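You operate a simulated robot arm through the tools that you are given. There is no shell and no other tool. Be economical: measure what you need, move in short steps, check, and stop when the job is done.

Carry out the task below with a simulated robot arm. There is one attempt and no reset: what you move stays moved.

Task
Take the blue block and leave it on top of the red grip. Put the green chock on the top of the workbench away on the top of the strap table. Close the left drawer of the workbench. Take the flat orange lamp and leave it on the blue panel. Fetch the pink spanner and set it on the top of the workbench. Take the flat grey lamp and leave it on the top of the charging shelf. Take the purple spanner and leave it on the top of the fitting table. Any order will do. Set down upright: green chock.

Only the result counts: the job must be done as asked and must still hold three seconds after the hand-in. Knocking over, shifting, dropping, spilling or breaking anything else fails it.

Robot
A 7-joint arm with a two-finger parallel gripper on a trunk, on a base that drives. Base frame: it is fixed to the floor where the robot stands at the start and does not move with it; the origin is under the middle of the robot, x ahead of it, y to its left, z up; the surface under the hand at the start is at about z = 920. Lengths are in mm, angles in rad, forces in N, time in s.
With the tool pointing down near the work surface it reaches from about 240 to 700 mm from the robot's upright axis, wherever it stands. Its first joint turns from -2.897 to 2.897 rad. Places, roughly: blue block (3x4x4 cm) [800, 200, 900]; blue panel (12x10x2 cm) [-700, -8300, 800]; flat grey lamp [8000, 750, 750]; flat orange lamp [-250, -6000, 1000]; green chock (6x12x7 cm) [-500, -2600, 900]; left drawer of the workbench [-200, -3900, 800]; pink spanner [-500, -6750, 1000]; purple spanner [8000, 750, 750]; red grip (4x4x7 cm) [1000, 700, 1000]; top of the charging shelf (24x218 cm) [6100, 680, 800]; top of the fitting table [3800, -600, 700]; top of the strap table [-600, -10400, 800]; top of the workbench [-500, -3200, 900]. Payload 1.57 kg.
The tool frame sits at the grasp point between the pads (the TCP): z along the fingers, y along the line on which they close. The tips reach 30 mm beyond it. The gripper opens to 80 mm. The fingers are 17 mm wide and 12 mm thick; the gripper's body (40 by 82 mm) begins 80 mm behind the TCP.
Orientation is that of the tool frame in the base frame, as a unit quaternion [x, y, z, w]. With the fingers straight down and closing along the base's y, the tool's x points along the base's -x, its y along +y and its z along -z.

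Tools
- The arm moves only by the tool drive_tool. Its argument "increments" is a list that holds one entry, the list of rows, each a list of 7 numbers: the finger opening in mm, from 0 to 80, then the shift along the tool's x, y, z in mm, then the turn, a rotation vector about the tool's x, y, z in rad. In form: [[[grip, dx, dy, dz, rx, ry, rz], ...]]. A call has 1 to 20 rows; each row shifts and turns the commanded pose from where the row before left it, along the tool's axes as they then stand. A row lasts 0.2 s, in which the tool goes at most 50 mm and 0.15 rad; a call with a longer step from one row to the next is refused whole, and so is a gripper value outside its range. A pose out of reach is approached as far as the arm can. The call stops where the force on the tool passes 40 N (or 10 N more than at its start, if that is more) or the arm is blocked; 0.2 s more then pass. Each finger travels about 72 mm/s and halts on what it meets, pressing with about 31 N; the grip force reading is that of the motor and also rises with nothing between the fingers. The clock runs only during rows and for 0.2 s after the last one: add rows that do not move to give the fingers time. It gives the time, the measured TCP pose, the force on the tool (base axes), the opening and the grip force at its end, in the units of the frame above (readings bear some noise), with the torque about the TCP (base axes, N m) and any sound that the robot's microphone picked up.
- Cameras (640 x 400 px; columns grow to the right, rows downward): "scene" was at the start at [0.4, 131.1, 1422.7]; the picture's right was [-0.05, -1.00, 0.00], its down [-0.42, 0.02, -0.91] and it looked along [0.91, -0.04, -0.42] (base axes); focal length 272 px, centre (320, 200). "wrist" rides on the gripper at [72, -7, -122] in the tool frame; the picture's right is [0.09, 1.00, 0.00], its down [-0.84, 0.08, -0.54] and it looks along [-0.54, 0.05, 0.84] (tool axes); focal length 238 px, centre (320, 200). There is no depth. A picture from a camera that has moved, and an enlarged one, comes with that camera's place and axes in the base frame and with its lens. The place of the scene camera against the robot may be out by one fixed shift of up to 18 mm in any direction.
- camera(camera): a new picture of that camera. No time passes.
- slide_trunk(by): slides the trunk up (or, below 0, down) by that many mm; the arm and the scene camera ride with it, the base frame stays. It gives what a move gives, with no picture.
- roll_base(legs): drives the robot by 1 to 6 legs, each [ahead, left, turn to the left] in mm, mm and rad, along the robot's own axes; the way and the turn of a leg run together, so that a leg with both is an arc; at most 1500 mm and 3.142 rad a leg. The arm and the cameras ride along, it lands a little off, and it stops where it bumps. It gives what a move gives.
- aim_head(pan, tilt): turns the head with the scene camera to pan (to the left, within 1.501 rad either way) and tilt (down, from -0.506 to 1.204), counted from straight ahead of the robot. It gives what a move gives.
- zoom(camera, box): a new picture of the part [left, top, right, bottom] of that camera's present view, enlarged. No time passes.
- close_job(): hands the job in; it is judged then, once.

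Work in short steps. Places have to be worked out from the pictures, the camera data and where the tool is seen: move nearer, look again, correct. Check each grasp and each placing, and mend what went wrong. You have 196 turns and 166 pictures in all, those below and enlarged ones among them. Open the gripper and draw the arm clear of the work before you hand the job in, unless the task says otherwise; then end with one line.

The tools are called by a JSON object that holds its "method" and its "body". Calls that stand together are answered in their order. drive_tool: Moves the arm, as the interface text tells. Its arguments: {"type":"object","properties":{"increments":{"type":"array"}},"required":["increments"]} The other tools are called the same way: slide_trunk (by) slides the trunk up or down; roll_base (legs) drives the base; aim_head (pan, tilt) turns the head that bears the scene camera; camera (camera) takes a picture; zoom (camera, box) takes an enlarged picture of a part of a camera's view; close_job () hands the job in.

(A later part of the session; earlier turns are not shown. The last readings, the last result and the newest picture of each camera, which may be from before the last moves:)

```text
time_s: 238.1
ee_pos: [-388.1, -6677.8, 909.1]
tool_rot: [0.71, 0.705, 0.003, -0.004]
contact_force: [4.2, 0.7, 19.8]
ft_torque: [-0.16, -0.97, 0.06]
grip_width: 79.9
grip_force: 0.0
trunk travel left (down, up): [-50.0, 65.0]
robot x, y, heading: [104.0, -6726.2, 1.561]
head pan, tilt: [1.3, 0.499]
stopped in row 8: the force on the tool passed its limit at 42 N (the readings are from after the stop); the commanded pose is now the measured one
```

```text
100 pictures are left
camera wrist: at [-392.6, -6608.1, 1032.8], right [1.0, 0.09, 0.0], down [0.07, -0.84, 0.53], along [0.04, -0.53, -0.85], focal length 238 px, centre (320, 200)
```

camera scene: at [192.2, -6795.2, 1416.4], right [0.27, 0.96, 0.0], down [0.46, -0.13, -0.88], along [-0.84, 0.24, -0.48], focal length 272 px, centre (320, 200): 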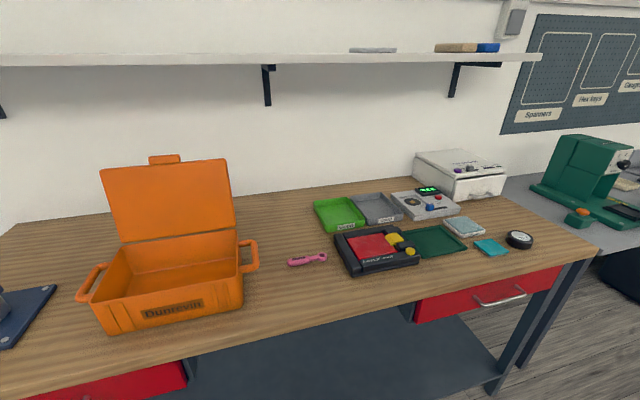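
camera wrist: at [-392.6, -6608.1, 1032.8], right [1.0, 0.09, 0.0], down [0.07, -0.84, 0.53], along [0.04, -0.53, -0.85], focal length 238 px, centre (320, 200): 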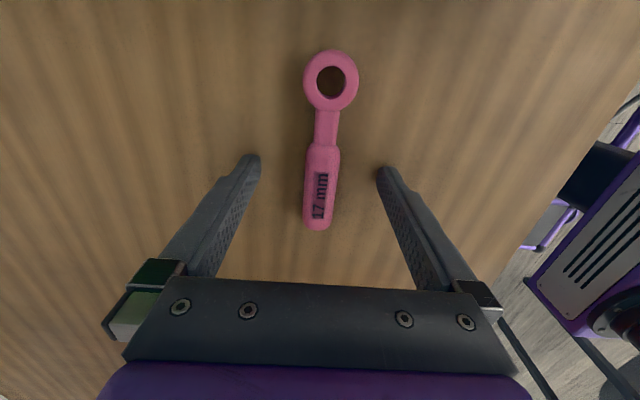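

Table touched at TCP 909 (table ≈879). Raise 3 mm and close on the handle, then lift.

{"method": "drive_tool", "body": {"increments": [[[80, 0, 0, -4, 0, 0, 0], [50, 0, 0, 0, 0, 0, 0], [25, 0, 0, 0, 0, 0, 0], [5, 0, 0, 0, 0, 0, 0], [5, 0, 0, 0, 0, 0, 0], [5, 0, 0, 0, 0, 0, 0]]]}}

{"method": "drive_tool", "body": {"increments": [[[5, 0, 0, -20, 0, 0, 0], [5, 0, 0, -40, 0, 0, 0], [5, 0, 0, -45, 0, 0, 0], [5, 0, 0, -45, 0, 0, 0], [5, 0, 0, -45, 0, 0, 0], [5, 0, 0, -45, 0, 0, 0]]]}}

{"method": "camera", "body": {"camera": "wrist"}}

```text
time_s: 239.5
ee_pos: [-388.2, -6678.5, 911.7]
tool_rot: [0.709, 0.705, 0.003, -0.003]
contact_force: [-1.1, -0.2, 0.3]
ft_torque: [0.01, 0.0, -0.02]
grip_width: 21.5
grip_force: 31.1
trunk travel left (down, up): [-50.0, 65.0]
robot x, y, heading: [101.8, -6726.3, 1.556]
head pan, tilt: [1.3, 0.499]
```

```text
time_s: 241.1
ee_pos: [-392.6, -6667.3, 1123.9]
tool_rot: [0.715, 0.698, 0.008, 0.033]
contact_force: [-0.8, 0.3, -0.9]
ft_torque: [-0.01, 0.0, -0.02]
grip_width: 21.1
grip_force: 30.8
trunk travel left (down, up): [-50.0, 65.0]
robot x, y, heading: [100.0, -6722.2, 1.555]
head pan, tilt: [1.3, 0.499]
stopped in row 6: the arm was blocked; the commanded pose is now the measured one
```

```text
99 pictures are left
camera wrist: at [-404.8, -6591.2, 1242.7], right [1.0, 0.07, 0.05], down [0.02, -0.82, 0.57], along [0.08, -0.57, -0.82], focal length 238 px, centre (320, 200)
```

wrist: 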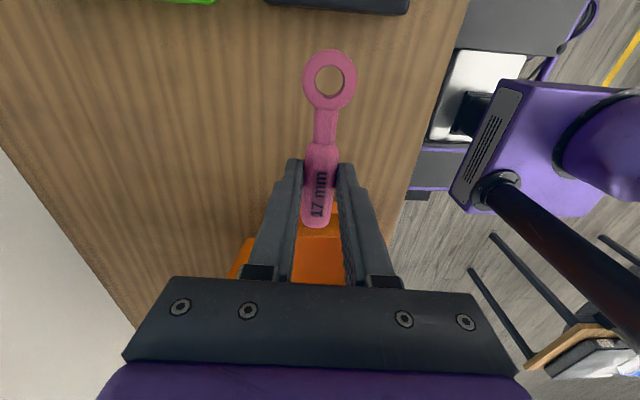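

Spanner held (21 mm); the lift stopped because the arm met its limit near the mast. I back into the aisle, then swing the arm to the front before turning.

{"method": "roll_base", "body": {"legs": [[0, -330, 0]]}}

{"method": "drive_tool", "body": {"increments": [[[5, 44.1, 6.9, 0, 0, 0, 0.09], [5, 44.1, 6.9, 0, 0, 0, 0.09], [5, 44.1, 6.9, 0, 0, 0, 0.09], [5, 44.1, 6.9, 0, 0, 0, 0.09], [5, 44.1, 6.9, 0, 0, 0, 0.09], [5, 44.1, 6.9, 0, 0, 0, 0.09], [5, 44.1, 6.9, 0, 0, 0, 0.09], [5, 44.1, 6.9, 0, 0, 0, 0.09], [5, 44.1, 6.9, 0, 0, 0, 0.09], [5, 44.1, 6.9, 0, 0, 0, 0.09], [5, 44.1, 6.9, 0, 0, 0, 0.09], [5, 44.1, 6.9, 0, 0, 0, 0.09], [5, 44.1, 6.9, 0, 0, 0, 0.09], [5, 44.1, 6.9, 0, 0, 0, 0.09], [5, 44.1, 6.9, 0, 0, 0, 0.09]]]}}

{"method": "roll_base", "body": {"legs": [[1500, 0, 0], [0, 0, 1.571], [0, 0, 1.571], [-1300, 0, 0]]}}

```text
time_s: 244.8
ee_pos: [-63.0, -6669.7, 1123.6]
tool_rot: [0.716, 0.697, 0.007, 0.033]
contact_force: [-0.6, 0.8, -0.6]
ft_torque: [-0.03, 0.03, 0.0]
grip_width: 21.3
grip_force: 31.3
trunk travel left (down, up): [-50.0, 65.0]
robot x, y, heading: [429.7, -6725.8, 1.559]
head pan, tilt: [1.3, 0.499]
```

```text
time_s: 248.1
ee_pos: [384.1, -6243.5, 1132.6]
tool_rot: [0.995, 0.095, 0.026, 0.02]
contact_force: [-0.2, -0.5, -1.1]
ft_torque: [-0.02, -0.04, 0.02]
grip_width: 21.0
grip_force: 31.0
trunk travel left (down, up): [-50.0, 65.0]
robot x, y, heading: [432.6, -6730.2, 1.558]
head pan, tilt: [1.3, 0.499]
```

```text
time_s: 269.5
ee_pos: [538.0, -4386.8, 1132.1]
tool_rot: [-0.082, 0.996, 0.022, -0.027]
contact_force: [0.8, 0.1, -1.0]
ft_torque: [0.0, 0.0, 0.01]
grip_width: 21.2
grip_force: 30.7
trunk travel left (down, up): [-50.0, 65.0]
robot x, y, heading: [503.2, -3900.3, -1.613]
head pan, tilt: [1.3, 0.499]
```

While here I look at the drawer on the right.

{"method": "aim_head", "body": {"pan": -1.3, "tilt": 0.55}}

{"method": "camera", "body": {"camera": "scene"}}

```text
time_s: 271.9
ee_pos: [537.6, -4386.8, 1131.9]
tool_rot: [-0.082, 0.996, 0.02, -0.026]
contact_force: [-0.6, 0.0, -1.5]
ft_torque: [0.0, -0.03, -0.01]
grip_width: 21.4
grip_force: 31.1
trunk travel left (down, up): [-50.0, 65.0]
robot x, y, heading: [502.6, -3905.5, -1.612]
head pan, tilt: [-1.3, 0.55]
```

```text
98 pictures are left
camera scene: at [559.3, -3842.4, 1411.8], right [-0.23, 0.97, 0.0], down [0.51, 0.12, -0.85], along [-0.83, -0.19, -0.52], focal length 272 px, centre (320, 200)
```

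scene: 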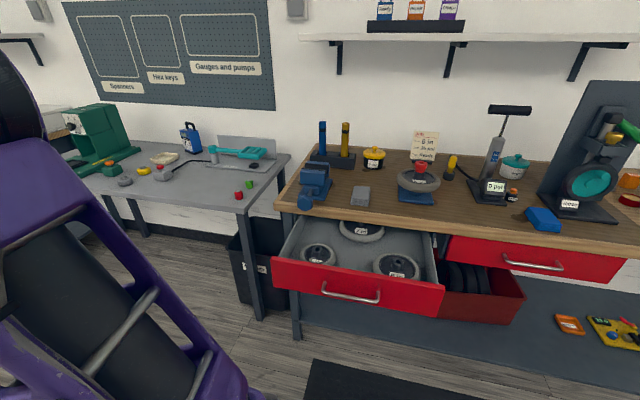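

The open drawer (with wheels inside) has its handle at about (38,-3873,780). First I put the spanner down at the wedge's former spot: back up and move beside the bench.

{"method": "roll_base", "body": {"legs": [[0, 0, 0.045], [-1400, 0, 0], [0, -425, 0]]}}

{"method": "aim_head", "body": {"pan": -1.3, "tilt": 0.6}}

{"method": "camera", "body": {"camera": "scene"}}

```text
time_s: 283.5
ee_pos: [134.8, -2977.5, 1132.3]
tool_rot: [-0.122, 0.992, 0.021, -0.027]
contact_force: [0.1, -0.2, -1.3]
ft_torque: [0.0, -0.02, 0.05]
grip_width: 21.2
grip_force: 30.8
trunk travel left (down, up): [-50.0, 65.0]
robot x, y, heading: [63.6, -2496.0, -1.532]
head pan, tilt: [-1.3, 0.55]
```

```text
time_s: 284.1
ee_pos: [134.8, -2977.0, 1132.5]
tool_rot: [-0.121, 0.992, 0.021, -0.027]
contact_force: [0.3, 0.0, -0.8]
ft_torque: [-0.03, -0.01, 0.01]
grip_width: 21.3
grip_force: 31.1
trunk travel left (down, up): [-50.0, 65.0]
robot x, y, heading: [60.1, -2495.0, -1.532]
head pan, tilt: [-1.3, 0.6]
```

```text
97 pictures are left
camera scene: at [113.5, -2431.5, 1407.3], right [-0.3, 0.95, 0.0], down [0.54, 0.17, -0.83], along [-0.79, -0.25, -0.56], focal length 272 px, centre (320, 200)
```

scene: 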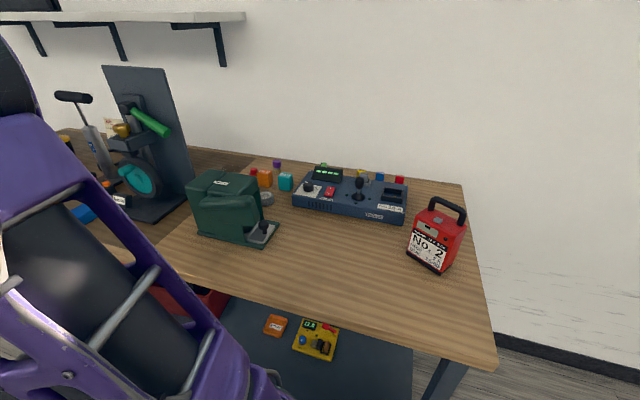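

I level the tool and swing the arm clockwise over the bench towards (-360,-2560).

{"method": "drive_tool", "body": {"increments": [[[5, 0, 0, 0, 0.048, -0.049, 0], [5, 48, 6.6, 0, 0, 0, 0.1], [5, 48, 6.6, 0, 0, 0, 0.1], [5, 48, 6.6, 0, 0, 0, 0.1], [5, 48, 6.6, 0, 0, 0, 0.1], [5, 48, 6.6, 0, 0, 0, 0.1], [5, 48, 6.6, 0, 0, 0, 0.1], [5, 48, 6.6, 0, 0, 0, 0.1], [5, 48, 6.6, 0, 0, 0, 0.1], [5, 48, 6.6, 0, 0, 0, 0.1], [5, 48, 6.6, 0, 0, 0, 0.1], [5, 48, 6.6, 0, 0, 0, 0.1], [5, 48, 6.6, 0, 0, 0, 0.1], [5, 48, 6.6, 0, 0, 0, 0.1], [5, 48, 6.6, 0, 0, 0, 0.1], [5, 48, 6.6, 0, 0, 0, 0.1]]]}}

{"method": "camera", "body": {"camera": "wrist"}}

{"method": "camera", "body": {"camera": "scene"}}

```text
time_s: 287.5
ee_pos: [-414.3, -2606.0, 1130.1]
tool_rot: [0.588, 0.809, 0.001, 0.002]
contact_force: [0.5, -0.4, -1.6]
ft_torque: [0.02, 0.0, -0.01]
grip_width: 21.2
grip_force: 31.3
trunk travel left (down, up): [-50.0, 65.0]
robot x, y, heading: [61.6, -2499.3, -1.536]
head pan, tilt: [-1.3, 0.6]
```

```text
96 pictures are left
camera wrist: at [-442.8, -2540.8, 1251.0], right [0.92, 0.39, 0.0], down [0.33, -0.77, 0.54], along [0.21, -0.5, -0.84], focal length 238 px, centre (320, 200)
```

wrist: 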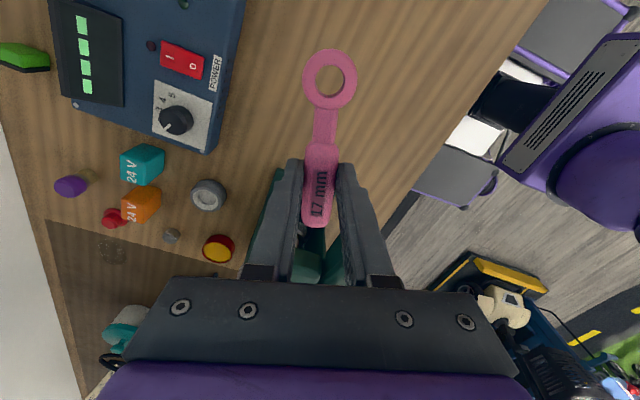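

```text
95 pictures are left
camera scene: at [113.5, -2431.6, 1407.3], right [-0.3, 0.95, 0.0], down [0.54, 0.17, -0.83], along [-0.79, -0.25, -0.56], focal length 272 px, centre (320, 200)
```

scene: 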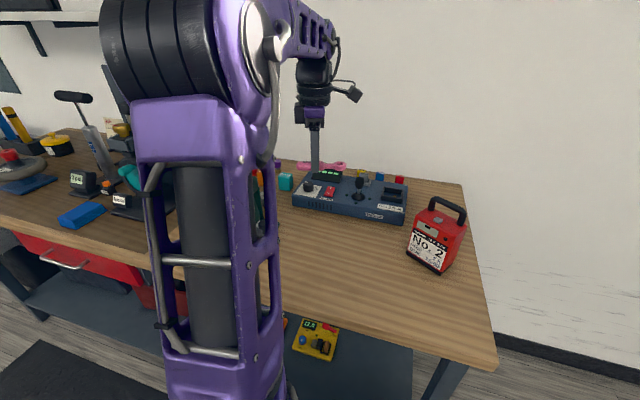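

I shift to (-350,-2555) and descend to ~927, then slowly to contact.

{"method": "drive_tool", "body": {"increments": [[[5, 14.4, 38, 0, 0, 0, 0], [5, 14.4, 38, 0, 0, 0, 0], [5, 0, 0, 45, 0, 0, 0], [5, 0, 0, 45, 0, 0, 0], [5, 0, 0, 45, 0, 0, 0], [5, 0, 0, 45, 0, 0, 0], [5, 0, 0, 20, 0, 0, 0], [5, 0, 0, 0, 0, 0, 0]]]}}

{"method": "camera", "body": {"camera": "wrist"}}

{"method": "drive_tool", "body": {"increments": [[[5, 0, 0, 4, 0, 0, 0], [5, 0, 0, 3, 0, 0, 0], [5, 0, 0, 3, 0, 0, 0], [5, 0, 0, 2, 0, 0, 0], [5, 0, 0, 2, 0, 0, 0], [5, 0, 0, 2, 0, 0, 0], [5, 0, 0, 2, 0, 0, 0]]]}}

```text
time_s: 289.3
ee_pos: [-351.3, -2555.7, 926.4]
tool_rot: [0.588, 0.809, -0.001, 0.001]
contact_force: [0.1, -0.5, -0.7]
ft_torque: [-0.01, 0.01, -0.03]
grip_width: 20.9
grip_force: 30.6
trunk travel left (down, up): [-50.0, 65.0]
robot x, y, heading: [63.0, -2495.4, -1.538]
head pan, tilt: [-1.3, 0.6]
```

```text
94 pictures are left
camera wrist: at [-380.1, -2489.9, 1049.6], right [0.92, 0.4, 0.0], down [0.33, -0.77, 0.54], along [0.22, -0.5, -0.84], focal length 238 px, centre (320, 200)
```

wrist: 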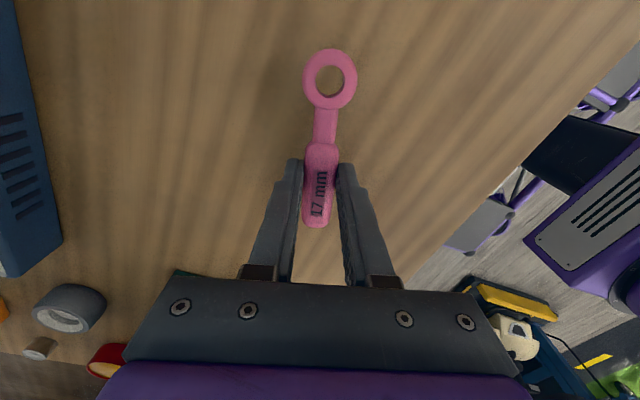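

```text
time_s: 290.9
ee_pos: [-349.6, -2555.6, 913.1]
tool_rot: [0.588, 0.809, 0.0, 0.001]
contact_force: [-1.1, -0.8, -1.1]
ft_torque: [0.0, -0.01, -0.01]
grip_width: 21.5
grip_force: 30.7
trunk travel left (down, up): [-50.0, 65.0]
robot x, y, heading: [59.7, -2494.4, -1.537]
head pan, tilt: [-1.3, 0.6]
```

No contact yet at 913; a little further.

{"method": "drive_tool", "body": {"increments": [[[5, 0, 0, 2, 0, 0, 0], [5, 0, 0, 2, 0, 0, 0], [5, 0, 0, 2, 0, 0, 0], [5, 0, 0, 0, 0, 0, 0]]]}}

```text
time_s: 292.0
ee_pos: [-350.4, -2555.7, 910.0]
tool_rot: [0.589, 0.808, -0.001, 0.0]
contact_force: [7.1, 0.8, 23.2]
ft_torque: [0.23, -0.59, -0.02]
grip_width: 21.1
grip_force: 31.4
trunk travel left (down, up): [-50.0, 65.0]
robot x, y, heading: [64.0, -2498.7, -1.535]
head pan, tilt: [-1.3, 0.6]
stopped in row 4: the force on the tool passed its limit at 41 N (the readings are from after the stop); the commanded pose is now the measured one
```

Contact with the bench. I open gently and rise.

{"method": "drive_tool", "body": {"increments": [[[21, 0, 0, -1, 0, 0, 0], [40, 0, 0, 0, 0, 0, 0], [55, 0, 0, 0, 0, 0, 0], [55, 0, 0, -25, 0, 0, 0], [55, 0, 0, -45, 0, 0, 0], [55, 0, 0, -45, 0, 0, 0], [55, 0, 0, -45, 0, 0, 0], [55, 0, 0, -45, 0, 0, 0]]]}}

{"method": "camera", "body": {"camera": "wrist"}}

```text
time_s: 293.8
ee_pos: [-350.4, -2557.2, 1116.0]
tool_rot: [0.589, 0.808, -0.002, 0.0]
contact_force: [-0.5, 0.2, -0.1]
ft_torque: [0.03, -0.04, 0.03]
grip_width: 55.0
grip_force: 0.1
trunk travel left (down, up): [-50.0, 65.0]
robot x, y, heading: [65.3, -2494.1, -1.535]
head pan, tilt: [-1.3, 0.6]
```

```text
93 pictures are left
camera wrist: at [-378.4, -2490.0, 1238.1], right [0.92, 0.39, 0.0], down [0.33, -0.77, 0.54], along [0.21, -0.5, -0.84], focal length 238 px, centre (320, 200)
```

wrist: 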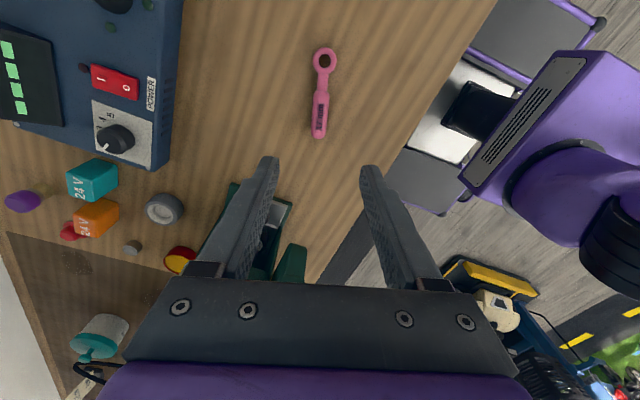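

The spanner lies on the workbench. Now the drawer: I pull out, drive alongside it, and prepare the hand in front of its face.

{"method": "roll_base", "body": {"legs": [[0, 345, -0.03], [1316, 0, 0]]}}

{"method": "drive_tool", "body": {"increments": [[[70, 0, 0, 0, 0, 0, 0.145], [70, 0, 0, 0, 0, 0, 0.145], [70, 0, 0, 0, 0, 0, 0.145], [70, 0, 0, 0, 0, 0, 0.145], [70, 0, 0, 0, 0, 0, 0.145], [70, 0, 0, 0, 0, 0, 0.145], [70, 0, 0, 0, 0, 0, 0.145], [70, 0, 0, 0, 0, 0, 0.145], [70, 0, 0, 0, 0, 0, 0.145], [70, 0, 0, 0, 0, 0, 0.145], [70, 0, 0, 0, 0, 0, 0.145], [70, 0, 0, 0, 0, 0, 0.145], [70, 0, 0, 0, 0, 0, 0.114]]]}}

{"method": "camera", "body": {"camera": "wrist"}}

{"method": "camera", "body": {"camera": "scene"}}

```text
time_s: 303.9
ee_pos: [0.3, -3866.5, 1115.7]
tool_rot: [0.601, 0.799, -0.001, 0.0]
contact_force: [0.0, 0.7, -0.6]
ft_torque: [0.01, 0.02, -0.01]
grip_width: 55.3
grip_force: 0.0
trunk travel left (down, up): [-50.0, 65.0]
robot x, y, heading: [415.6, -3819.2, -1.562]
head pan, tilt: [-1.3, 0.6]
```

```text
time_s: 306.7
ee_pos: [1.0, -3866.9, 1115.6]
tool_rot: [1.0, -0.002, -0.001, 0.001]
contact_force: [-0.5, -0.6, 0.4]
ft_torque: [0.02, 0.0, 0.0]
grip_width: 70.1
grip_force: 0.0
trunk travel left (down, up): [-50.0, 65.0]
robot x, y, heading: [419.4, -3818.0, -1.565]
head pan, tilt: [-1.3, 0.6]
```

```text
92 pictures are left
camera wrist: at [72.7, -3860.8, 1237.6], right [0.09, -1.0, 0.0], down [-0.84, -0.07, 0.54], along [-0.54, -0.05, -0.84], focal length 238 px, centre (320, 200)
```

wrist: 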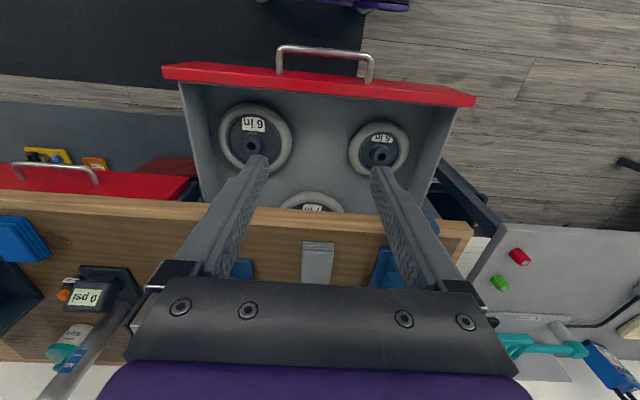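

```text
91 pictures are left
camera scene: at [468.3, -3757.3, 1407.3], right [-0.27, 0.96, 0.0], down [0.54, 0.15, -0.83], along [-0.79, -0.22, -0.56], focal length 272 px, centre (320, 200)
```

scene: 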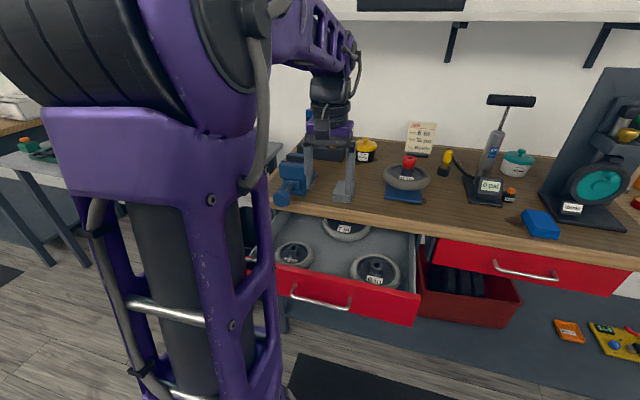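

Drawer face at x≈36, handle out to ≈68. I move the hand to x≈112, lower to TCP≈845 (tips above the handle bar), then look.

{"method": "drive_tool", "body": {"increments": [[[70, 37, 0, 0, 0, 0, 0], [70, 37, 0, 0, 0, 0, 0], [70, 37, 0, 0, 0, 0, 0], [70, 0, 0, 45, 0, 0, 0], [70, 0, 0, 45, 0, 0, 0], [70, 0, 0, 45, 0, 0, 0], [70, 0, 0, 45, 0, 0, 0], [70, 0, 0, 45, 0, 0, 0], [70, 0, 0, 45, 0, 0, 0], [70, 0, 0, 0, 0, 0, 0]]]}}

{"method": "camera", "body": {"camera": "wrist"}}

{"method": "camera", "body": {"camera": "scene"}}

```text
time_s: 308.9
ee_pos: [111.4, -3868.8, 845.8]
tool_rot: [1.0, -0.001, 0.0, 0.001]
contact_force: [0.1, -0.3, -0.2]
ft_torque: [0.01, -0.01, 0.01]
grip_width: 69.7
grip_force: 0.0
trunk travel left (down, up): [-50.0, 65.0]
robot x, y, heading: [419.8, -3815.7, -1.565]
head pan, tilt: [-1.3, 0.6]
```

```text
90 pictures are left
camera wrist: at [184.1, -3861.8, 966.6], right [0.09, -1.0, 0.0], down [-0.84, -0.07, 0.54], along [-0.54, -0.05, -0.84], focal length 238 px, centre (320, 200)
```

wrist: 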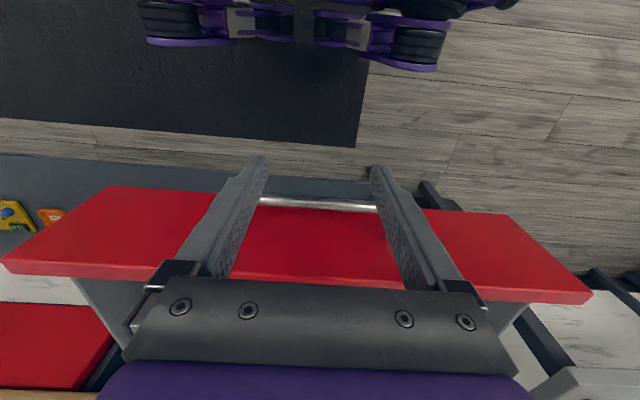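

```text
89 pictures are left
camera scene: at [468.2, -3757.4, 1407.3], right [-0.27, 0.96, 0.0], down [0.54, 0.15, -0.83], along [-0.79, -0.22, -0.56], focal length 272 px, centre (320, 200)
```

scene: 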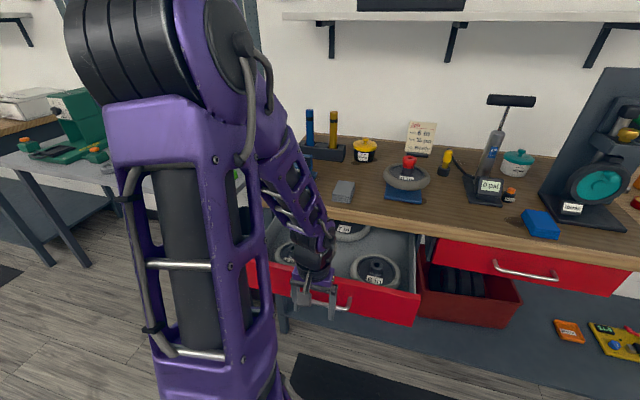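

Now I push the drawer in steadily along -x.

{"method": "drive_tool", "body": {"increments": [[[70, -20, 0, 0, 0, 0, 0], [70, -20, 0, 0, 0, 0, 0], [70, -12, 0, 0, 0, 0, 0], [70, -12, 0, 0, 0, 0, 0], [70, -12, 0, 0, 0, 0, 0], [70, -12, 0, 0, 0, 0, 0], [70, -12, 0, 0, 0, 0, 0], [70, -12, 0, 0, 0, 0, 0], [70, -12, 0, 0, 0, 0, 0], [70, -12, 0, 0, 0, 0, 0], [70, -12, 0, 0, 0, 0, 0], [70, -12, 0, 0, 0, 0, 0], [70, -12, 0, 0, 0, 0, 0], [70, -12, 0, 0, 0, 0, 0]]]}}

{"method": "camera", "body": {"camera": "scene"}}

```text
time_s: 311.9
ee_pos: [-73.4, -3867.9, 848.0]
tool_rot: [1.0, -0.002, -0.001, 0.001]
contact_force: [0.5, -0.5, 0.0]
ft_torque: [-0.01, -0.01, -0.02]
grip_width: 70.0
grip_force: 0.0
trunk travel left (down, up): [-50.0, 65.0]
robot x, y, heading: [415.3, -3818.9, -1.567]
head pan, tilt: [-1.3, 0.6]
```

```text
88 pictures are left
camera scene: at [468.3, -3757.3, 1407.3], right [-0.27, 0.96, 0.0], down [0.54, 0.15, -0.83], along [-0.79, -0.22, -0.56], focal length 272 px, centre (320, 200)
```

scene: 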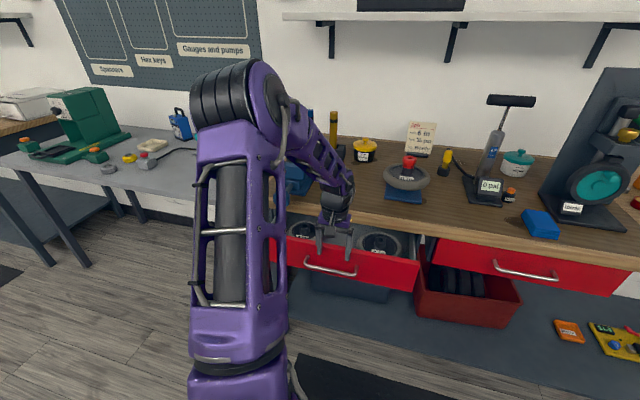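

The drawer is moving in. I keep pushing until it resists.

{"method": "drive_tool", "body": {"increments": [[[70, -12, 0, 0, 0, 0, 0], [70, -12, 0, 0, 0, 0, 0], [70, -12, 0, 0, 0, 0, 0], [70, -10, 0, 0, 0, 0, 0], [70, -8, 0, 0, 0, 0, 0], [70, -8, 0, 0, 0, 0, 0], [70, -6, 0, 0, 0, 0, 0], [70, -6, 0, 0, 0, 0, 0], [70, -6, 0, 0, 0, 0, 0], [70, -6, 0, 0, 0, 0, 0]]]}}

{"method": "camera", "body": {"camera": "scene"}}

```text
time_s: 314.1
ee_pos: [-158.5, -3865.9, 846.0]
tool_rot: [1.0, -0.002, -0.002, 0.001]
contact_force: [0.3, 1.1, 0.8]
ft_torque: [0.01, 0.02, 0.02]
grip_width: 70.0
grip_force: 0.1
trunk travel left (down, up): [-50.0, 65.0]
robot x, y, heading: [414.8, -3816.2, -1.565]
head pan, tilt: [-1.3, 0.6]
```

```text
87 pictures are left
camera scene: at [468.3, -3757.4, 1407.3], right [-0.27, 0.96, 0.0], down [0.54, 0.15, -0.83], along [-0.79, -0.22, -0.56], focal length 272 px, centre (320, 200)
```

scene: 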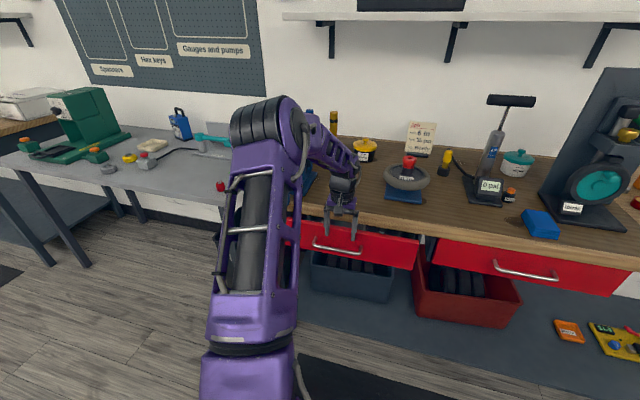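

Almost closed; push on in small steps.

{"method": "drive_tool", "body": {"increments": [[[70, -5, 0, 0, 0, 0, 0], [70, -5, 0, 0, 0, 0, 0], [70, -5, 0, 0, 0, 0, 0], [70, -5, 0, 0, 0, 0, 0], [70, -5, 0, 0, 0, 0, 0], [70, -5, 0, 0, 0, 0, 0], [70, -5, 0, 0, 0, 0, 0], [70, 0, 0, 0, 0, 0, 0]]]}}

{"method": "zoom", "body": {"camera": "scene", "box": [270, 170, 470, 300]}}

{"method": "camera", "body": {"camera": "wrist"}}

```text
time_s: 315.9
ee_pos: [-194.1, -3867.9, 845.7]
tool_rot: [1.0, -0.001, -0.001, 0.001]
contact_force: [-0.7, -0.6, 0.7]
ft_torque: [-0.01, -0.01, -0.01]
grip_width: 69.9
grip_force: 0.1
trunk travel left (down, up): [-50.0, 65.0]
robot x, y, heading: [415.5, -3822.0, -1.565]
head pan, tilt: [-1.3, 0.6]
```

```text
3.08 times, centred on (370, 235) of scene
camera zoom: at [468.2, -3757.3, 1407.3], right [-0.27, 0.96, 0.0], down [0.54, 0.15, -0.83], along [-0.79, -0.22, -0.56], focal length 837 px, centre (166, 92)
```

zoom: 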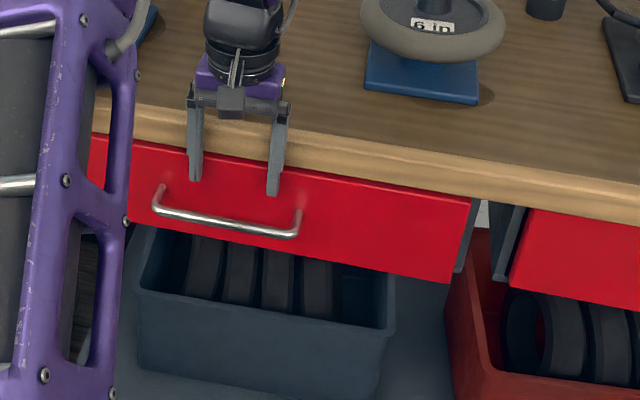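

```text
85 pictures are left
camera wrist: at [-121.7, -3860.8, 967.6], right [0.09, -1.0, 0.0], down [-0.84, -0.07, 0.54], along [-0.54, -0.05, -0.84], focal length 238 px, centre (320, 200)
```

wrist: 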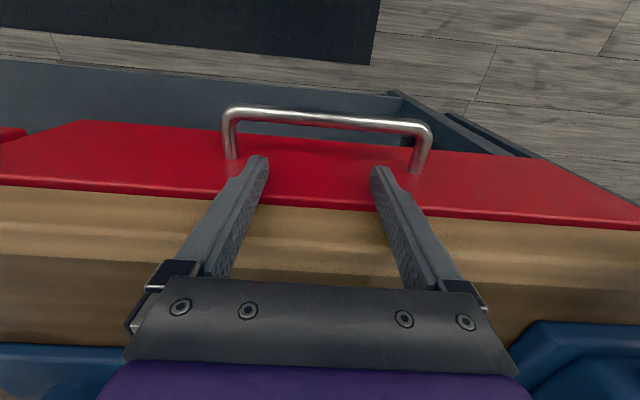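

The drawer still slides without resistance; I push further until it meets a stop.

{"method": "drive_tool", "body": {"increments": [[[70, -4, 0, 0, 0, 0, 0], [70, -4, 0, 0, 0, 0, 0], [70, -4, 0, 0, 0, 0, 0], [70, -4, 0, 0, 0, 0, 0], [70, -4, 0, 0, 0, 0, 0], [70, -4, 0, 0, 0, 0, 0], [70, 0, 0, 0, 0, 0, 0]]]}}

{"method": "zoom", "body": {"camera": "scene", "box": [270, 170, 470, 300]}}

```text
time_s: 316.6
ee_pos: [-195.3, -3867.9, 844.9]
tool_rot: [1.0, 0.0, 0.008, 0.002]
contact_force: [12.9, 2.5, 6.7]
ft_torque: [-0.19, 0.55, 0.27]
grip_width: 69.3
grip_force: 0.0
trunk travel left (down, up): [-50.0, 65.0]
robot x, y, heading: [417.4, -3821.7, -1.563]
head pan, tilt: [-1.3, 0.6]
stopped in row 3: the force on the tool passed its limit at 45 N (the readings are from after the stop); the commanded pose is now the measured one
```

```text
3.08 times, centred on (370, 235) of scene
camera zoom: at [470.6, -3757.2, 1407.3], right [-0.27, 0.96, 0.0], down [0.54, 0.15, -0.83], along [-0.79, -0.22, -0.56], focal length 837 px, centre (166, 92)
```

zoom: 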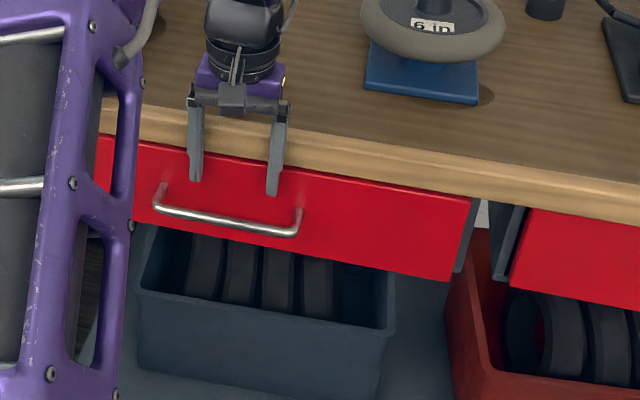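

It stopped—either at the drawer's end stop or with the fingers on the bench edge. To be sure I back off, lower, and push on the handle bar instead.

{"method": "drive_tool", "body": {"increments": [[[70, 30, 0, 0, 0, 0, 0], [70, 30, 0, 0, 0, 0, 0], [70, 0, 0, 25, 0, 0, 0], [70, 0, 0, 15, 0, 0, 0], [70, -8, 0, 0, 0, 0, 0], [70, -5, 0, 0, 0, 0, 0], [70, -5, 0, 0, 0, 0, 0], [70, -4, 0, 0, 0, 0, 0], [70, -4, 0, 0, 0, 0, 0], [70, -4, 0, 0, 0, 0, 0], [70, -4, 0, 0, 0, 0, 0]]]}}

{"method": "zoom", "body": {"camera": "scene", "box": [270, 170, 470, 300]}}

```text
time_s: 319.0
ee_pos: [-168.6, -3869.0, 803.4]
tool_rot: [1.0, 0.001, 0.01, 0.001]
contact_force: [19.2, 1.4, 5.0]
ft_torque: [-0.13, -0.26, 0.7]
grip_width: 69.4
grip_force: 0.0
trunk travel left (down, up): [-50.0, 65.0]
robot x, y, heading: [417.4, -3819.9, -1.571]
head pan, tilt: [-1.3, 0.6]
```

```text
3.08 times, centred on (370, 235) of scene
camera zoom: at [470.6, -3757.2, 1407.3], right [-0.27, 0.96, 0.0], down [0.54, 0.15, -0.83], along [-0.79, -0.22, -0.56], focal length 837 px, centre (166, 92)
```

zoom: 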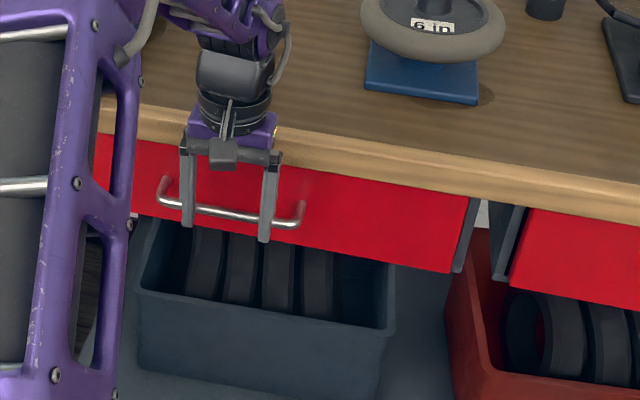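

The face moved a little further in. Keep pushing on the handle.

{"method": "drive_tool", "body": {"increments": [[[70, -4, 0, 0, 0, 0, 0], [70, -4, 0, 0, 0, 0, 0], [70, -4, 0, 0, 0, 0, 0], [70, -4, 0, 0, 0, 0, 0], [70, -4, 0, 0, 0, 0, 0], [70, -4, 0, 0, 0, 0, 0], [70, -4, 0, 0, 0, 0, 0]]]}}

{"method": "zoom", "body": {"camera": "scene", "box": [270, 170, 470, 300]}}

```text
time_s: 319.5
ee_pos: [-168.9, -3867.7, 802.7]
tool_rot: [1.0, 0.002, 0.016, 0.001]
contact_force: [7.1, 0.7, 1.7]
ft_torque: [-0.09, -0.1, 0.28]
grip_width: 69.6
grip_force: 0.1
trunk travel left (down, up): [-50.0, 65.0]
robot x, y, heading: [416.0, -3823.3, -1.569]
head pan, tilt: [-1.3, 0.6]
stopped in row 2: the force on the tool passed its limit at 43 N (the readings are from after the stop); the commanded pose is now the measured one
```

```text
3.08 times, centred on (370, 235) of scene
camera zoom: at [470.2, -3757.2, 1407.2], right [-0.27, 0.96, 0.0], down [0.54, 0.15, -0.83], along [-0.79, -0.22, -0.56], focal length 837 px, centre (166, 92)
```

zoom: 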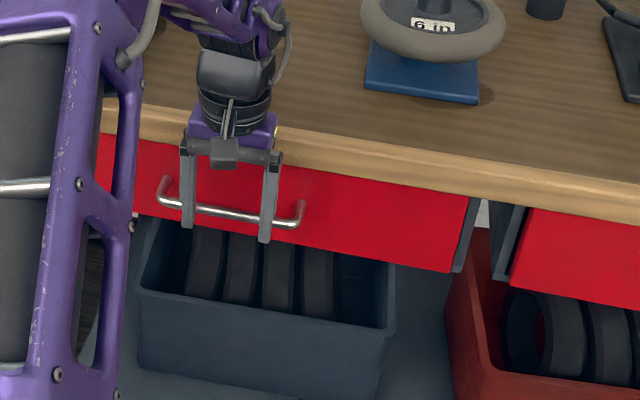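

The drawer is at its stop, flush with the right one. I retract the hand, raise it, and swing it to the front while leaving.

{"method": "drive_tool", "body": {"increments": [[[70, 20, 0, 0, 0, 0, 0], [70, 40, 0, 0, 0, 0, 0], [70, 40, 0, 0, 0, 0, 0], [70, 40, 0, 0, 0, 0, 0], [70, 30, 0, -20, 0, 0, 0], [70, 0, 0, -45, 0, 0, 0], [70, 0, 0, -45, 0, 0, 0], [70, 0, 0, -45, 0, 0, 0], [70, 0, 0, -45, 0, 0, 0], [70, 0, 0, -45, 0, 0, 0], [70, 0, 0, -45, 0, 0, 0], [70, 0, 0, -45, 0, 0, 0]]]}}

{"method": "zoom", "body": {"camera": "scene", "box": [230, 120, 550, 320]}}

{"method": "roll_base", "body": {"legs": [[-900, 30, 0]]}}

{"method": "aim_head", "body": {"pan": 1.4, "tilt": 0.3}}

{"method": "camera", "body": {"camera": "scene"}}

```text
time_s: 322.1
ee_pos: [-6.8, -3866.4, 1142.7]
tool_rot: [1.0, 0.001, 0.015, 0.0]
contact_force: [-0.7, -0.5, 0.4]
ft_torque: [0.0, -0.01, 0.0]
grip_width: 70.1
grip_force: 0.2
trunk travel left (down, up): [-50.0, 65.0]
robot x, y, heading: [419.8, -3816.4, -1.564]
head pan, tilt: [-1.3, 0.6]
```

```text
2.00 times, centred on (390, 220) of scene
camera zoom: at [469.3, -3757.3, 1407.2], right [-0.27, 0.96, 0.0], down [0.54, 0.15, -0.83], along [-0.79, -0.22, -0.56], focal length 544 px, centre (180, 160)
```

zoom: 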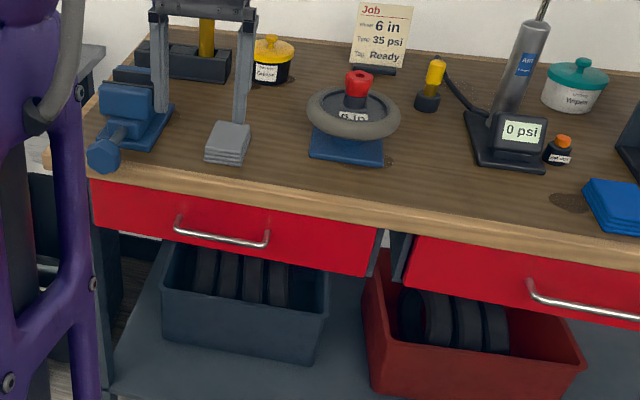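

```text
time_s: 326.7
ee_pos: [14.6, -2991.2, 1141.7]
tool_rot: [1.0, 0.005, 0.014, 0.001]
contact_force: [-0.2, 0.9, -0.2]
ft_torque: [0.03, 0.0, -0.01]
grip_width: 70.0
grip_force: 0.1
trunk travel left (down, up): [-50.0, 65.0]
robot x, y, heading: [437.6, -2943.3, -1.561]
head pan, tilt: [-1.3, 0.6]
```

```text
time_s: 329.1
ee_pos: [14.9, -2989.2, 1141.3]
tool_rot: [1.0, 0.003, 0.014, 0.001]
contact_force: [0.0, 0.1, 0.5]
ft_torque: [0.03, 0.04, 0.0]
grip_width: 69.7
grip_force: 0.1
trunk travel left (down, up): [-50.0, 65.0]
robot x, y, heading: [439.5, -2942.9, -1.564]
head pan, tilt: [1.4, 0.3]
```

```text
80 pictures are left
camera scene: at [668.8, -2868.3, 1434.8], right [-0.16, -0.99, 0.0], down [-0.29, 0.05, -0.96], along [0.94, -0.15, -0.3], focal length 272 px, centre (320, 200)
```

scene: 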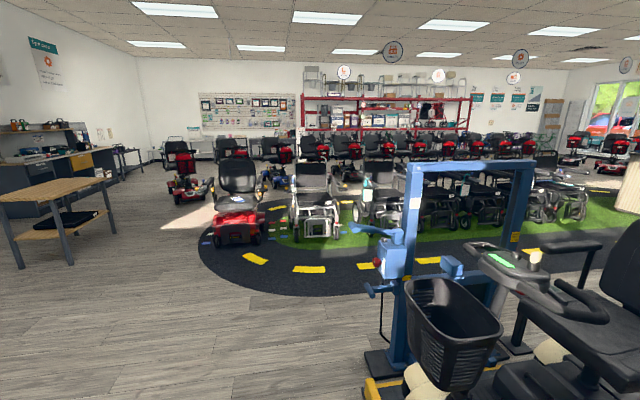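

Both drawers are closed and nothing else moved. The showroom is open ahead to +x: fitting table at ≈(3400–4100,-800). I swing the arm to the front, turn and drive to x≈2400, then look toward the back of the counter.

{"method": "drive_tool", "body": {"increments": [[[70, 6.7, 42.2, 0, 0, 0, -0.1], [70, 6.7, 42.2, 0, 0, 0, -0.1], [70, 6.7, 42.2, 0, 0, 0, -0.1], [70, 6.7, 42.2, 0, 0, 0, -0.1], [70, 6.7, 42.2, 0, 0, 0, -0.1], [70, 6.7, 42.2, 0, 0, 0, -0.1], [70, 6.7, 42.2, 0, 0, 0, -0.1], [70, 6.7, 42.2, 0, 0, 0, -0.1], [70, 6.7, 42.2, 0, 0, 0, -0.1], [70, 6.7, 42.2, 0, 0, 0, -0.1], [70, 6.7, 42.2, 0, 0, 0, -0.1], [70, 6.7, 42.2, 0, 0, 0, -0.1], [70, 6.7, 42.2, 0, 0, 0, -0.1], [70, 6.7, 42.2, 0, 0, 0, -0.1], [70, 6.7, 42.2, 0, 0, 0, -0.1]]]}}

{"method": "roll_base", "body": {"legs": [[-240, 0, 0], [0, 0, 1.562], [1500, 0, 0], [400, 0, 0]]}}

{"method": "aim_head", "body": {"pan": 1.4, "tilt": 0.35}}

{"method": "camera", "body": {"camera": "scene"}}

```text
time_s: 332.3
ee_pos: [457.9, -3365.8, 1157.0]
tool_rot: [0.728, 0.685, 0.01, 0.011]
contact_force: [0.3, 0.2, -1.3]
ft_torque: [-0.01, -0.02, -0.03]
grip_width: 70.1
grip_force: 0.1
trunk travel left (down, up): [-50.0, 65.0]
robot x, y, heading: [440.9, -2936.9, -1.561]
head pan, tilt: [1.4, 0.3]
```

```text
time_s: 347.0
ee_pos: [2751.3, -2765.1, 1156.0]
tool_rot: [0.054, 0.998, 0.015, 0.002]
contact_force: [-0.6, 0.1, 0.3]
ft_torque: [-0.02, 0.0, -0.01]
grip_width: 69.9
grip_force: 0.1
trunk travel left (down, up): [-50.0, 65.0]
robot x, y, heading: [2318.8, -2766.8, -0.036]
head pan, tilt: [1.4, 0.3]
```

```text
time_s: 347.6
ee_pos: [2751.6, -2765.2, 1155.5]
tool_rot: [0.054, 0.998, 0.015, 0.0]
contact_force: [-0.8, -0.8, 0.4]
ft_torque: [-0.01, 0.03, -0.01]
grip_width: 70.0
grip_force: 0.0
trunk travel left (down, up): [-50.0, 65.0]
robot x, y, heading: [2320.0, -2765.9, -0.038]
head pan, tilt: [1.4, 0.351]
```

```text
79 pictures are left
camera scene: at [2256.2, -2534.9, 1430.1], right [0.98, -0.2, 0.0], down [-0.07, -0.34, -0.94], along [0.19, 0.92, -0.34], focal length 272 px, centre (320, 200)
```

scene: 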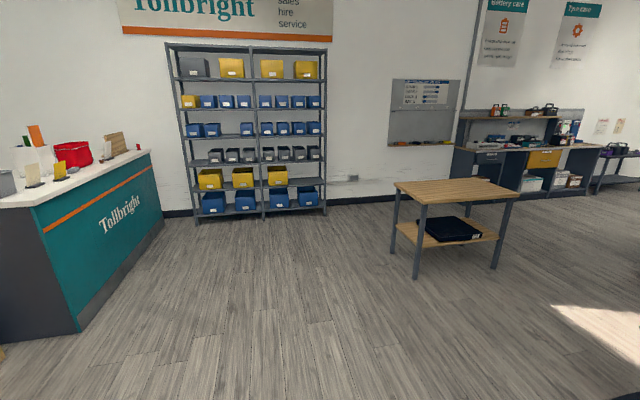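

The reception counter's back is at x≈990, open floor in front of the rack. I'll stand at about (1370,190) facing -x: both block and red grip are reachable from there.

{"method": "roll_base", "body": {"legs": [[0, 0, 0.037], [0, 1500, 0], [0, 650, 0], [0, 0, 1.571], [0, 0, 1.571], [700, 0, 0]]}}

{"method": "aim_head", "body": {"pan": -0.6, "tilt": 0.4}}

{"method": "camera", "body": {"camera": "scene"}}

```text
time_s: 380.0
ee_pos: [1199.9, -613.5, 1157.4]
tool_rot: [0.999, -0.05, -0.001, 0.014]
contact_force: [-0.3, 0.5, -0.5]
ft_torque: [-0.05, 0.05, 0.03]
grip_width: 70.2
grip_force: 0.1
trunk travel left (down, up): [-50.0, 65.0]
robot x, y, heading: [1629.6, -613.3, 3.114]
head pan, tilt: [1.4, 0.351]
```

```text
time_s: 381.9
ee_pos: [1199.2, -612.9, 1154.8]
tool_rot: [0.999, -0.049, 0.0, 0.015]
contact_force: [-0.5, -0.3, 0.8]
ft_torque: [0.0, 0.02, 0.0]
grip_width: 69.8
grip_force: 0.0
trunk travel left (down, up): [-50.0, 65.0]
robot x, y, heading: [1625.1, -609.9, 3.118]
head pan, tilt: [-0.6, 0.4]
```

```text
78 pictures are left
camera scene: at [1651.2, -826.7, 1426.5], right [-0.76, 0.65, 0.0], down [0.25, 0.29, -0.93], along [-0.6, -0.7, -0.38], focal length 272 px, centre (320, 200)
```

scene: 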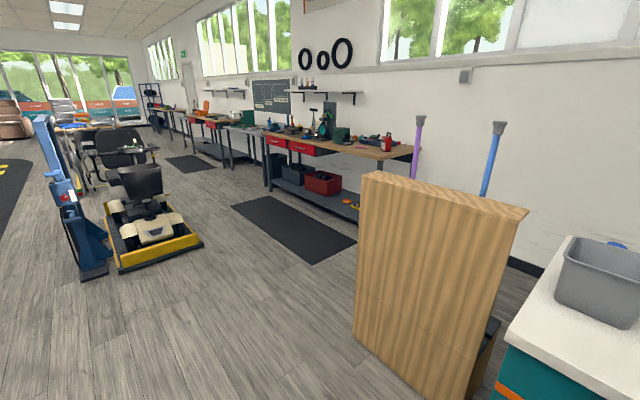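

The head had not finished turning; another picture.

{"method": "aim_head", "body": {"pan": -0.6, "tilt": 0.4}}

{"method": "camera", "body": {"camera": "scene"}}

```text
time_s: 382.5
ee_pos: [1199.1, -614.1, 1156.0]
tool_rot: [0.999, -0.049, 0.0, 0.015]
contact_force: [-0.1, 0.3, -0.2]
ft_torque: [0.01, 0.01, -0.01]
grip_width: 70.0
grip_force: 0.1
trunk travel left (down, up): [-50.0, 65.0]
robot x, y, heading: [1630.5, -610.5, 3.121]
head pan, tilt: [-0.6, 0.4]
```

```text
77 pictures are left
camera scene: at [1651.1, -826.6, 1426.5], right [-0.76, 0.65, 0.0], down [0.25, 0.29, -0.93], along [-0.61, -0.7, -0.38], focal length 272 px, centre (320, 200)
```

scene: 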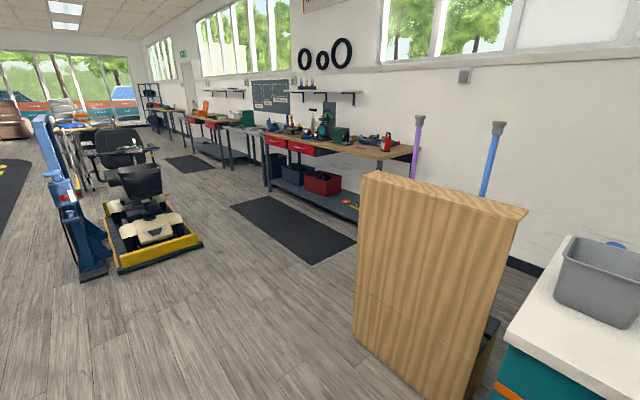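

The head pan seems blocked by the raised elbow. I extend the arm a bit forward and retry.

{"method": "drive_tool", "body": {"increments": [[[70, -40, 0, 0, 0, 0, 0], [70, -40, 0, 0, 0, 0, 0], [70, -20, 0, 0, 0, 0, 0]]]}}

{"method": "aim_head", "body": {"pan": -0.6, "tilt": 0.41}}

{"method": "camera", "body": {"camera": "scene"}}

```text
time_s: 383.3
ee_pos: [1100.6, -604.9, 1156.4]
tool_rot: [0.999, -0.049, -0.001, 0.015]
contact_force: [0.7, 1.1, 0.3]
ft_torque: [0.03, 0.05, 0.01]
grip_width: 70.2
grip_force: 0.0
trunk travel left (down, up): [-50.0, 65.0]
robot x, y, heading: [1626.2, -610.6, 3.12]
head pan, tilt: [-0.6, 0.4]
```

```text
time_s: 383.9
ee_pos: [1101.5, -604.6, 1156.7]
tool_rot: [0.999, -0.048, -0.001, 0.016]
contact_force: [0.3, 0.6, 0.1]
ft_torque: [-0.01, -0.03, 0.02]
grip_width: 70.1
grip_force: 0.0
trunk travel left (down, up): [-50.0, 65.0]
robot x, y, heading: [1627.5, -611.1, 3.12]
head pan, tilt: [-0.6, 0.41]
```

```text
76 pictures are left
camera scene: at [1636.7, -702.4, 1424.5], right [0.58, 0.81, 0.0], down [0.32, -0.23, -0.92], along [-0.74, 0.54, -0.4], focal length 272 px, centre (320, 200)
```

scene: 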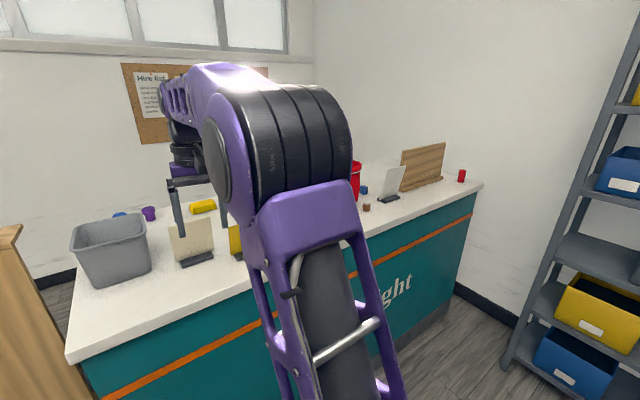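

Now I see the counter: red grip at its far corner ≈(955,725), blue block beside the red bag. I raise the hand and move to about (1390,300).

{"method": "drive_tool", "body": {"increments": [[[70, 0, 0, -45, 0, 0, 0], [70, 0, 0, -20, 0, 0, 0]]]}}

{"method": "roll_base", "body": {"legs": [[0, -900, 0.02], [235, 0, 0]]}}

{"method": "aim_head", "body": {"pan": -0.15, "tilt": 0.5}}

{"method": "camera", "body": {"camera": "scene"}}

{"method": "camera", "body": {"camera": "wrist"}}

```text
time_s: 384.6
ee_pos: [1100.9, -599.9, 1221.2]
tool_rot: [0.999, -0.048, -0.001, 0.015]
contact_force: [-0.1, 0.0, 0.2]
ft_torque: [-0.03, -0.03, -0.02]
grip_width: 70.1
grip_force: 0.1
trunk travel left (down, up): [-50.0, 65.0]
robot x, y, heading: [1626.2, -611.3, 3.117]
head pan, tilt: [-0.6, 0.41]
```

```text
time_s: 394.9
ee_pos: [880.3, 286.1, 1221.2]
tool_rot: [0.999, -0.04, 0.0, 0.015]
contact_force: [0.1, 0.7, -0.1]
ft_torque: [-0.02, -0.01, -0.02]
grip_width: 70.2
grip_force: 0.0
trunk travel left (down, up): [-50.0, 65.0]
robot x, y, heading: [1406.4, 287.4, 3.134]
head pan, tilt: [-0.6, 0.41]
```

```text
time_s: 395.8
ee_pos: [881.3, 285.8, 1220.6]
tool_rot: [0.999, -0.04, -0.001, 0.014]
contact_force: [-0.2, 0.3, -0.1]
ft_torque: [0.02, 0.0, 0.04]
grip_width: 70.0
grip_force: 0.1
trunk travel left (down, up): [-50.0, 65.0]
robot x, y, heading: [1407.5, 287.0, 3.136]
head pan, tilt: [-0.15, 0.499]
```

```text
75 pictures are left
camera scene: at [1403.6, 154.4, 1416.4], right [0.16, 0.99, 0.0], down [0.47, -0.07, -0.88], along [-0.87, 0.14, -0.48], focal length 272 px, centre (320, 200)
```

scene: 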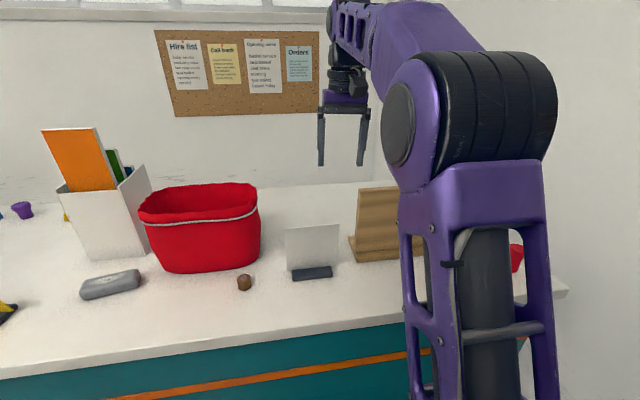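

```text
74 pictures are left
camera wrist: at [953.1, 289.7, 1343.3], right [0.01, -1.0, 0.03], down [-0.84, 0.01, 0.54], along [-0.54, -0.03, -0.84], focal length 238 px, centre (320, 200)
```

wrist: 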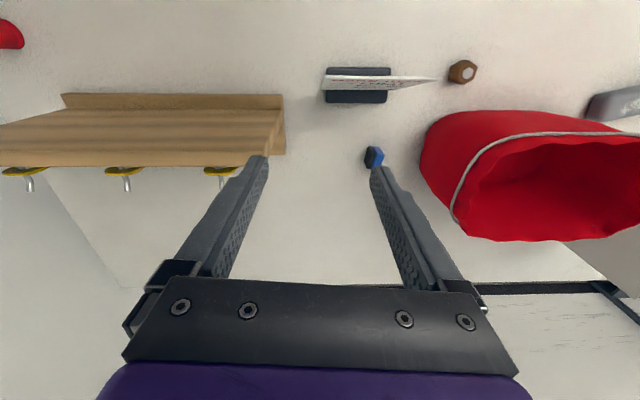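

The block is at about (785,179). I level, move above it, and turn the tool a quarter so the fingers close along x (bag clearance), at height ~1150.

{"method": "drive_tool", "body": {"increments": [[[60, -29, 38, 0, 0.028, 0, 0], [60, -29, 38, 0, 0, 0, 0], [60, -29, 38, 0, 0, 0, 0], [60, 0, 0, 5, 0, 0, -0.1375], [60, 0, 0, 5, 0, 0, -0.1375], [60, 0, 0, 5, 0, 0, -0.1375], [60, 0, 0, 5, 0, 0, -0.1375], [60, 0, 0, 5, 0, 0, -0.1375], [60, 0, 0, 5, 0, 0, -0.1375], [60, 0, 0, 5, 0, 0, -0.1375], [60, 0, 0, 5, 0, 0, -0.1375], [60, 0, 0, 5, 0, 0, -0.1375], [60, 0, 0, 5, 0, 0, -0.1375], [60, 0, 0, 5, 0, 0, -0.1375], [60, 0, 0, 5, 0, 0, -0.1375]]]}}

{"method": "camera", "body": {"camera": "wrist"}}

{"method": "camera", "body": {"camera": "scene"}}

```text
time_s: 399.0
ee_pos: [811.3, 203.8, 1161.7]
tool_rot: [0.707, 0.708, -0.001, 0.0]
contact_force: [0.0, 1.1, -0.5]
ft_torque: [0.01, -0.02, -0.01]
grip_width: 59.9
grip_force: 0.0
out of reach, approached as far as the arm can: row 3
trunk travel left (down, up): [-50.0, 65.0]
robot x, y, heading: [1407.9, 284.0, 3.13]
head pan, tilt: [-0.15, 0.499]
```

```text
73 pictures are left
camera wrist: at [804.4, 276.5, 1283.6], right [1.0, 0.09, 0.0], down [0.08, -0.84, 0.54], along [0.05, -0.54, -0.84], focal length 238 px, centre (320, 200)
```

wrist: 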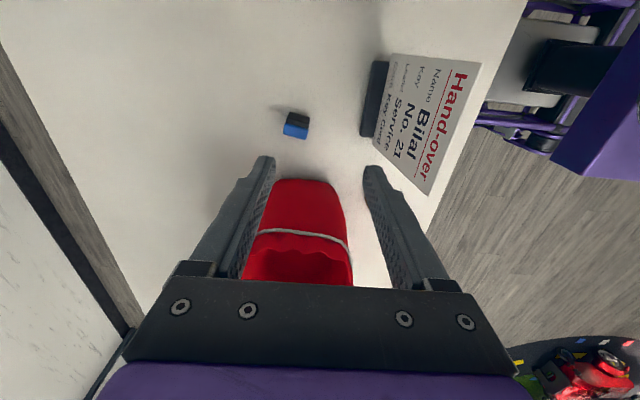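

```text
72 pictures are left
camera scene: at [1403.6, 154.3, 1416.4], right [0.16, 0.99, 0.0], down [0.47, -0.07, -0.88], along [-0.87, 0.14, -0.48], focal length 272 px, centre (320, 200)
```

scene: 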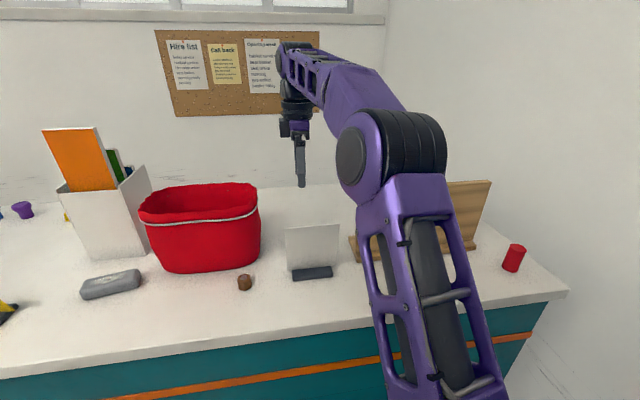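

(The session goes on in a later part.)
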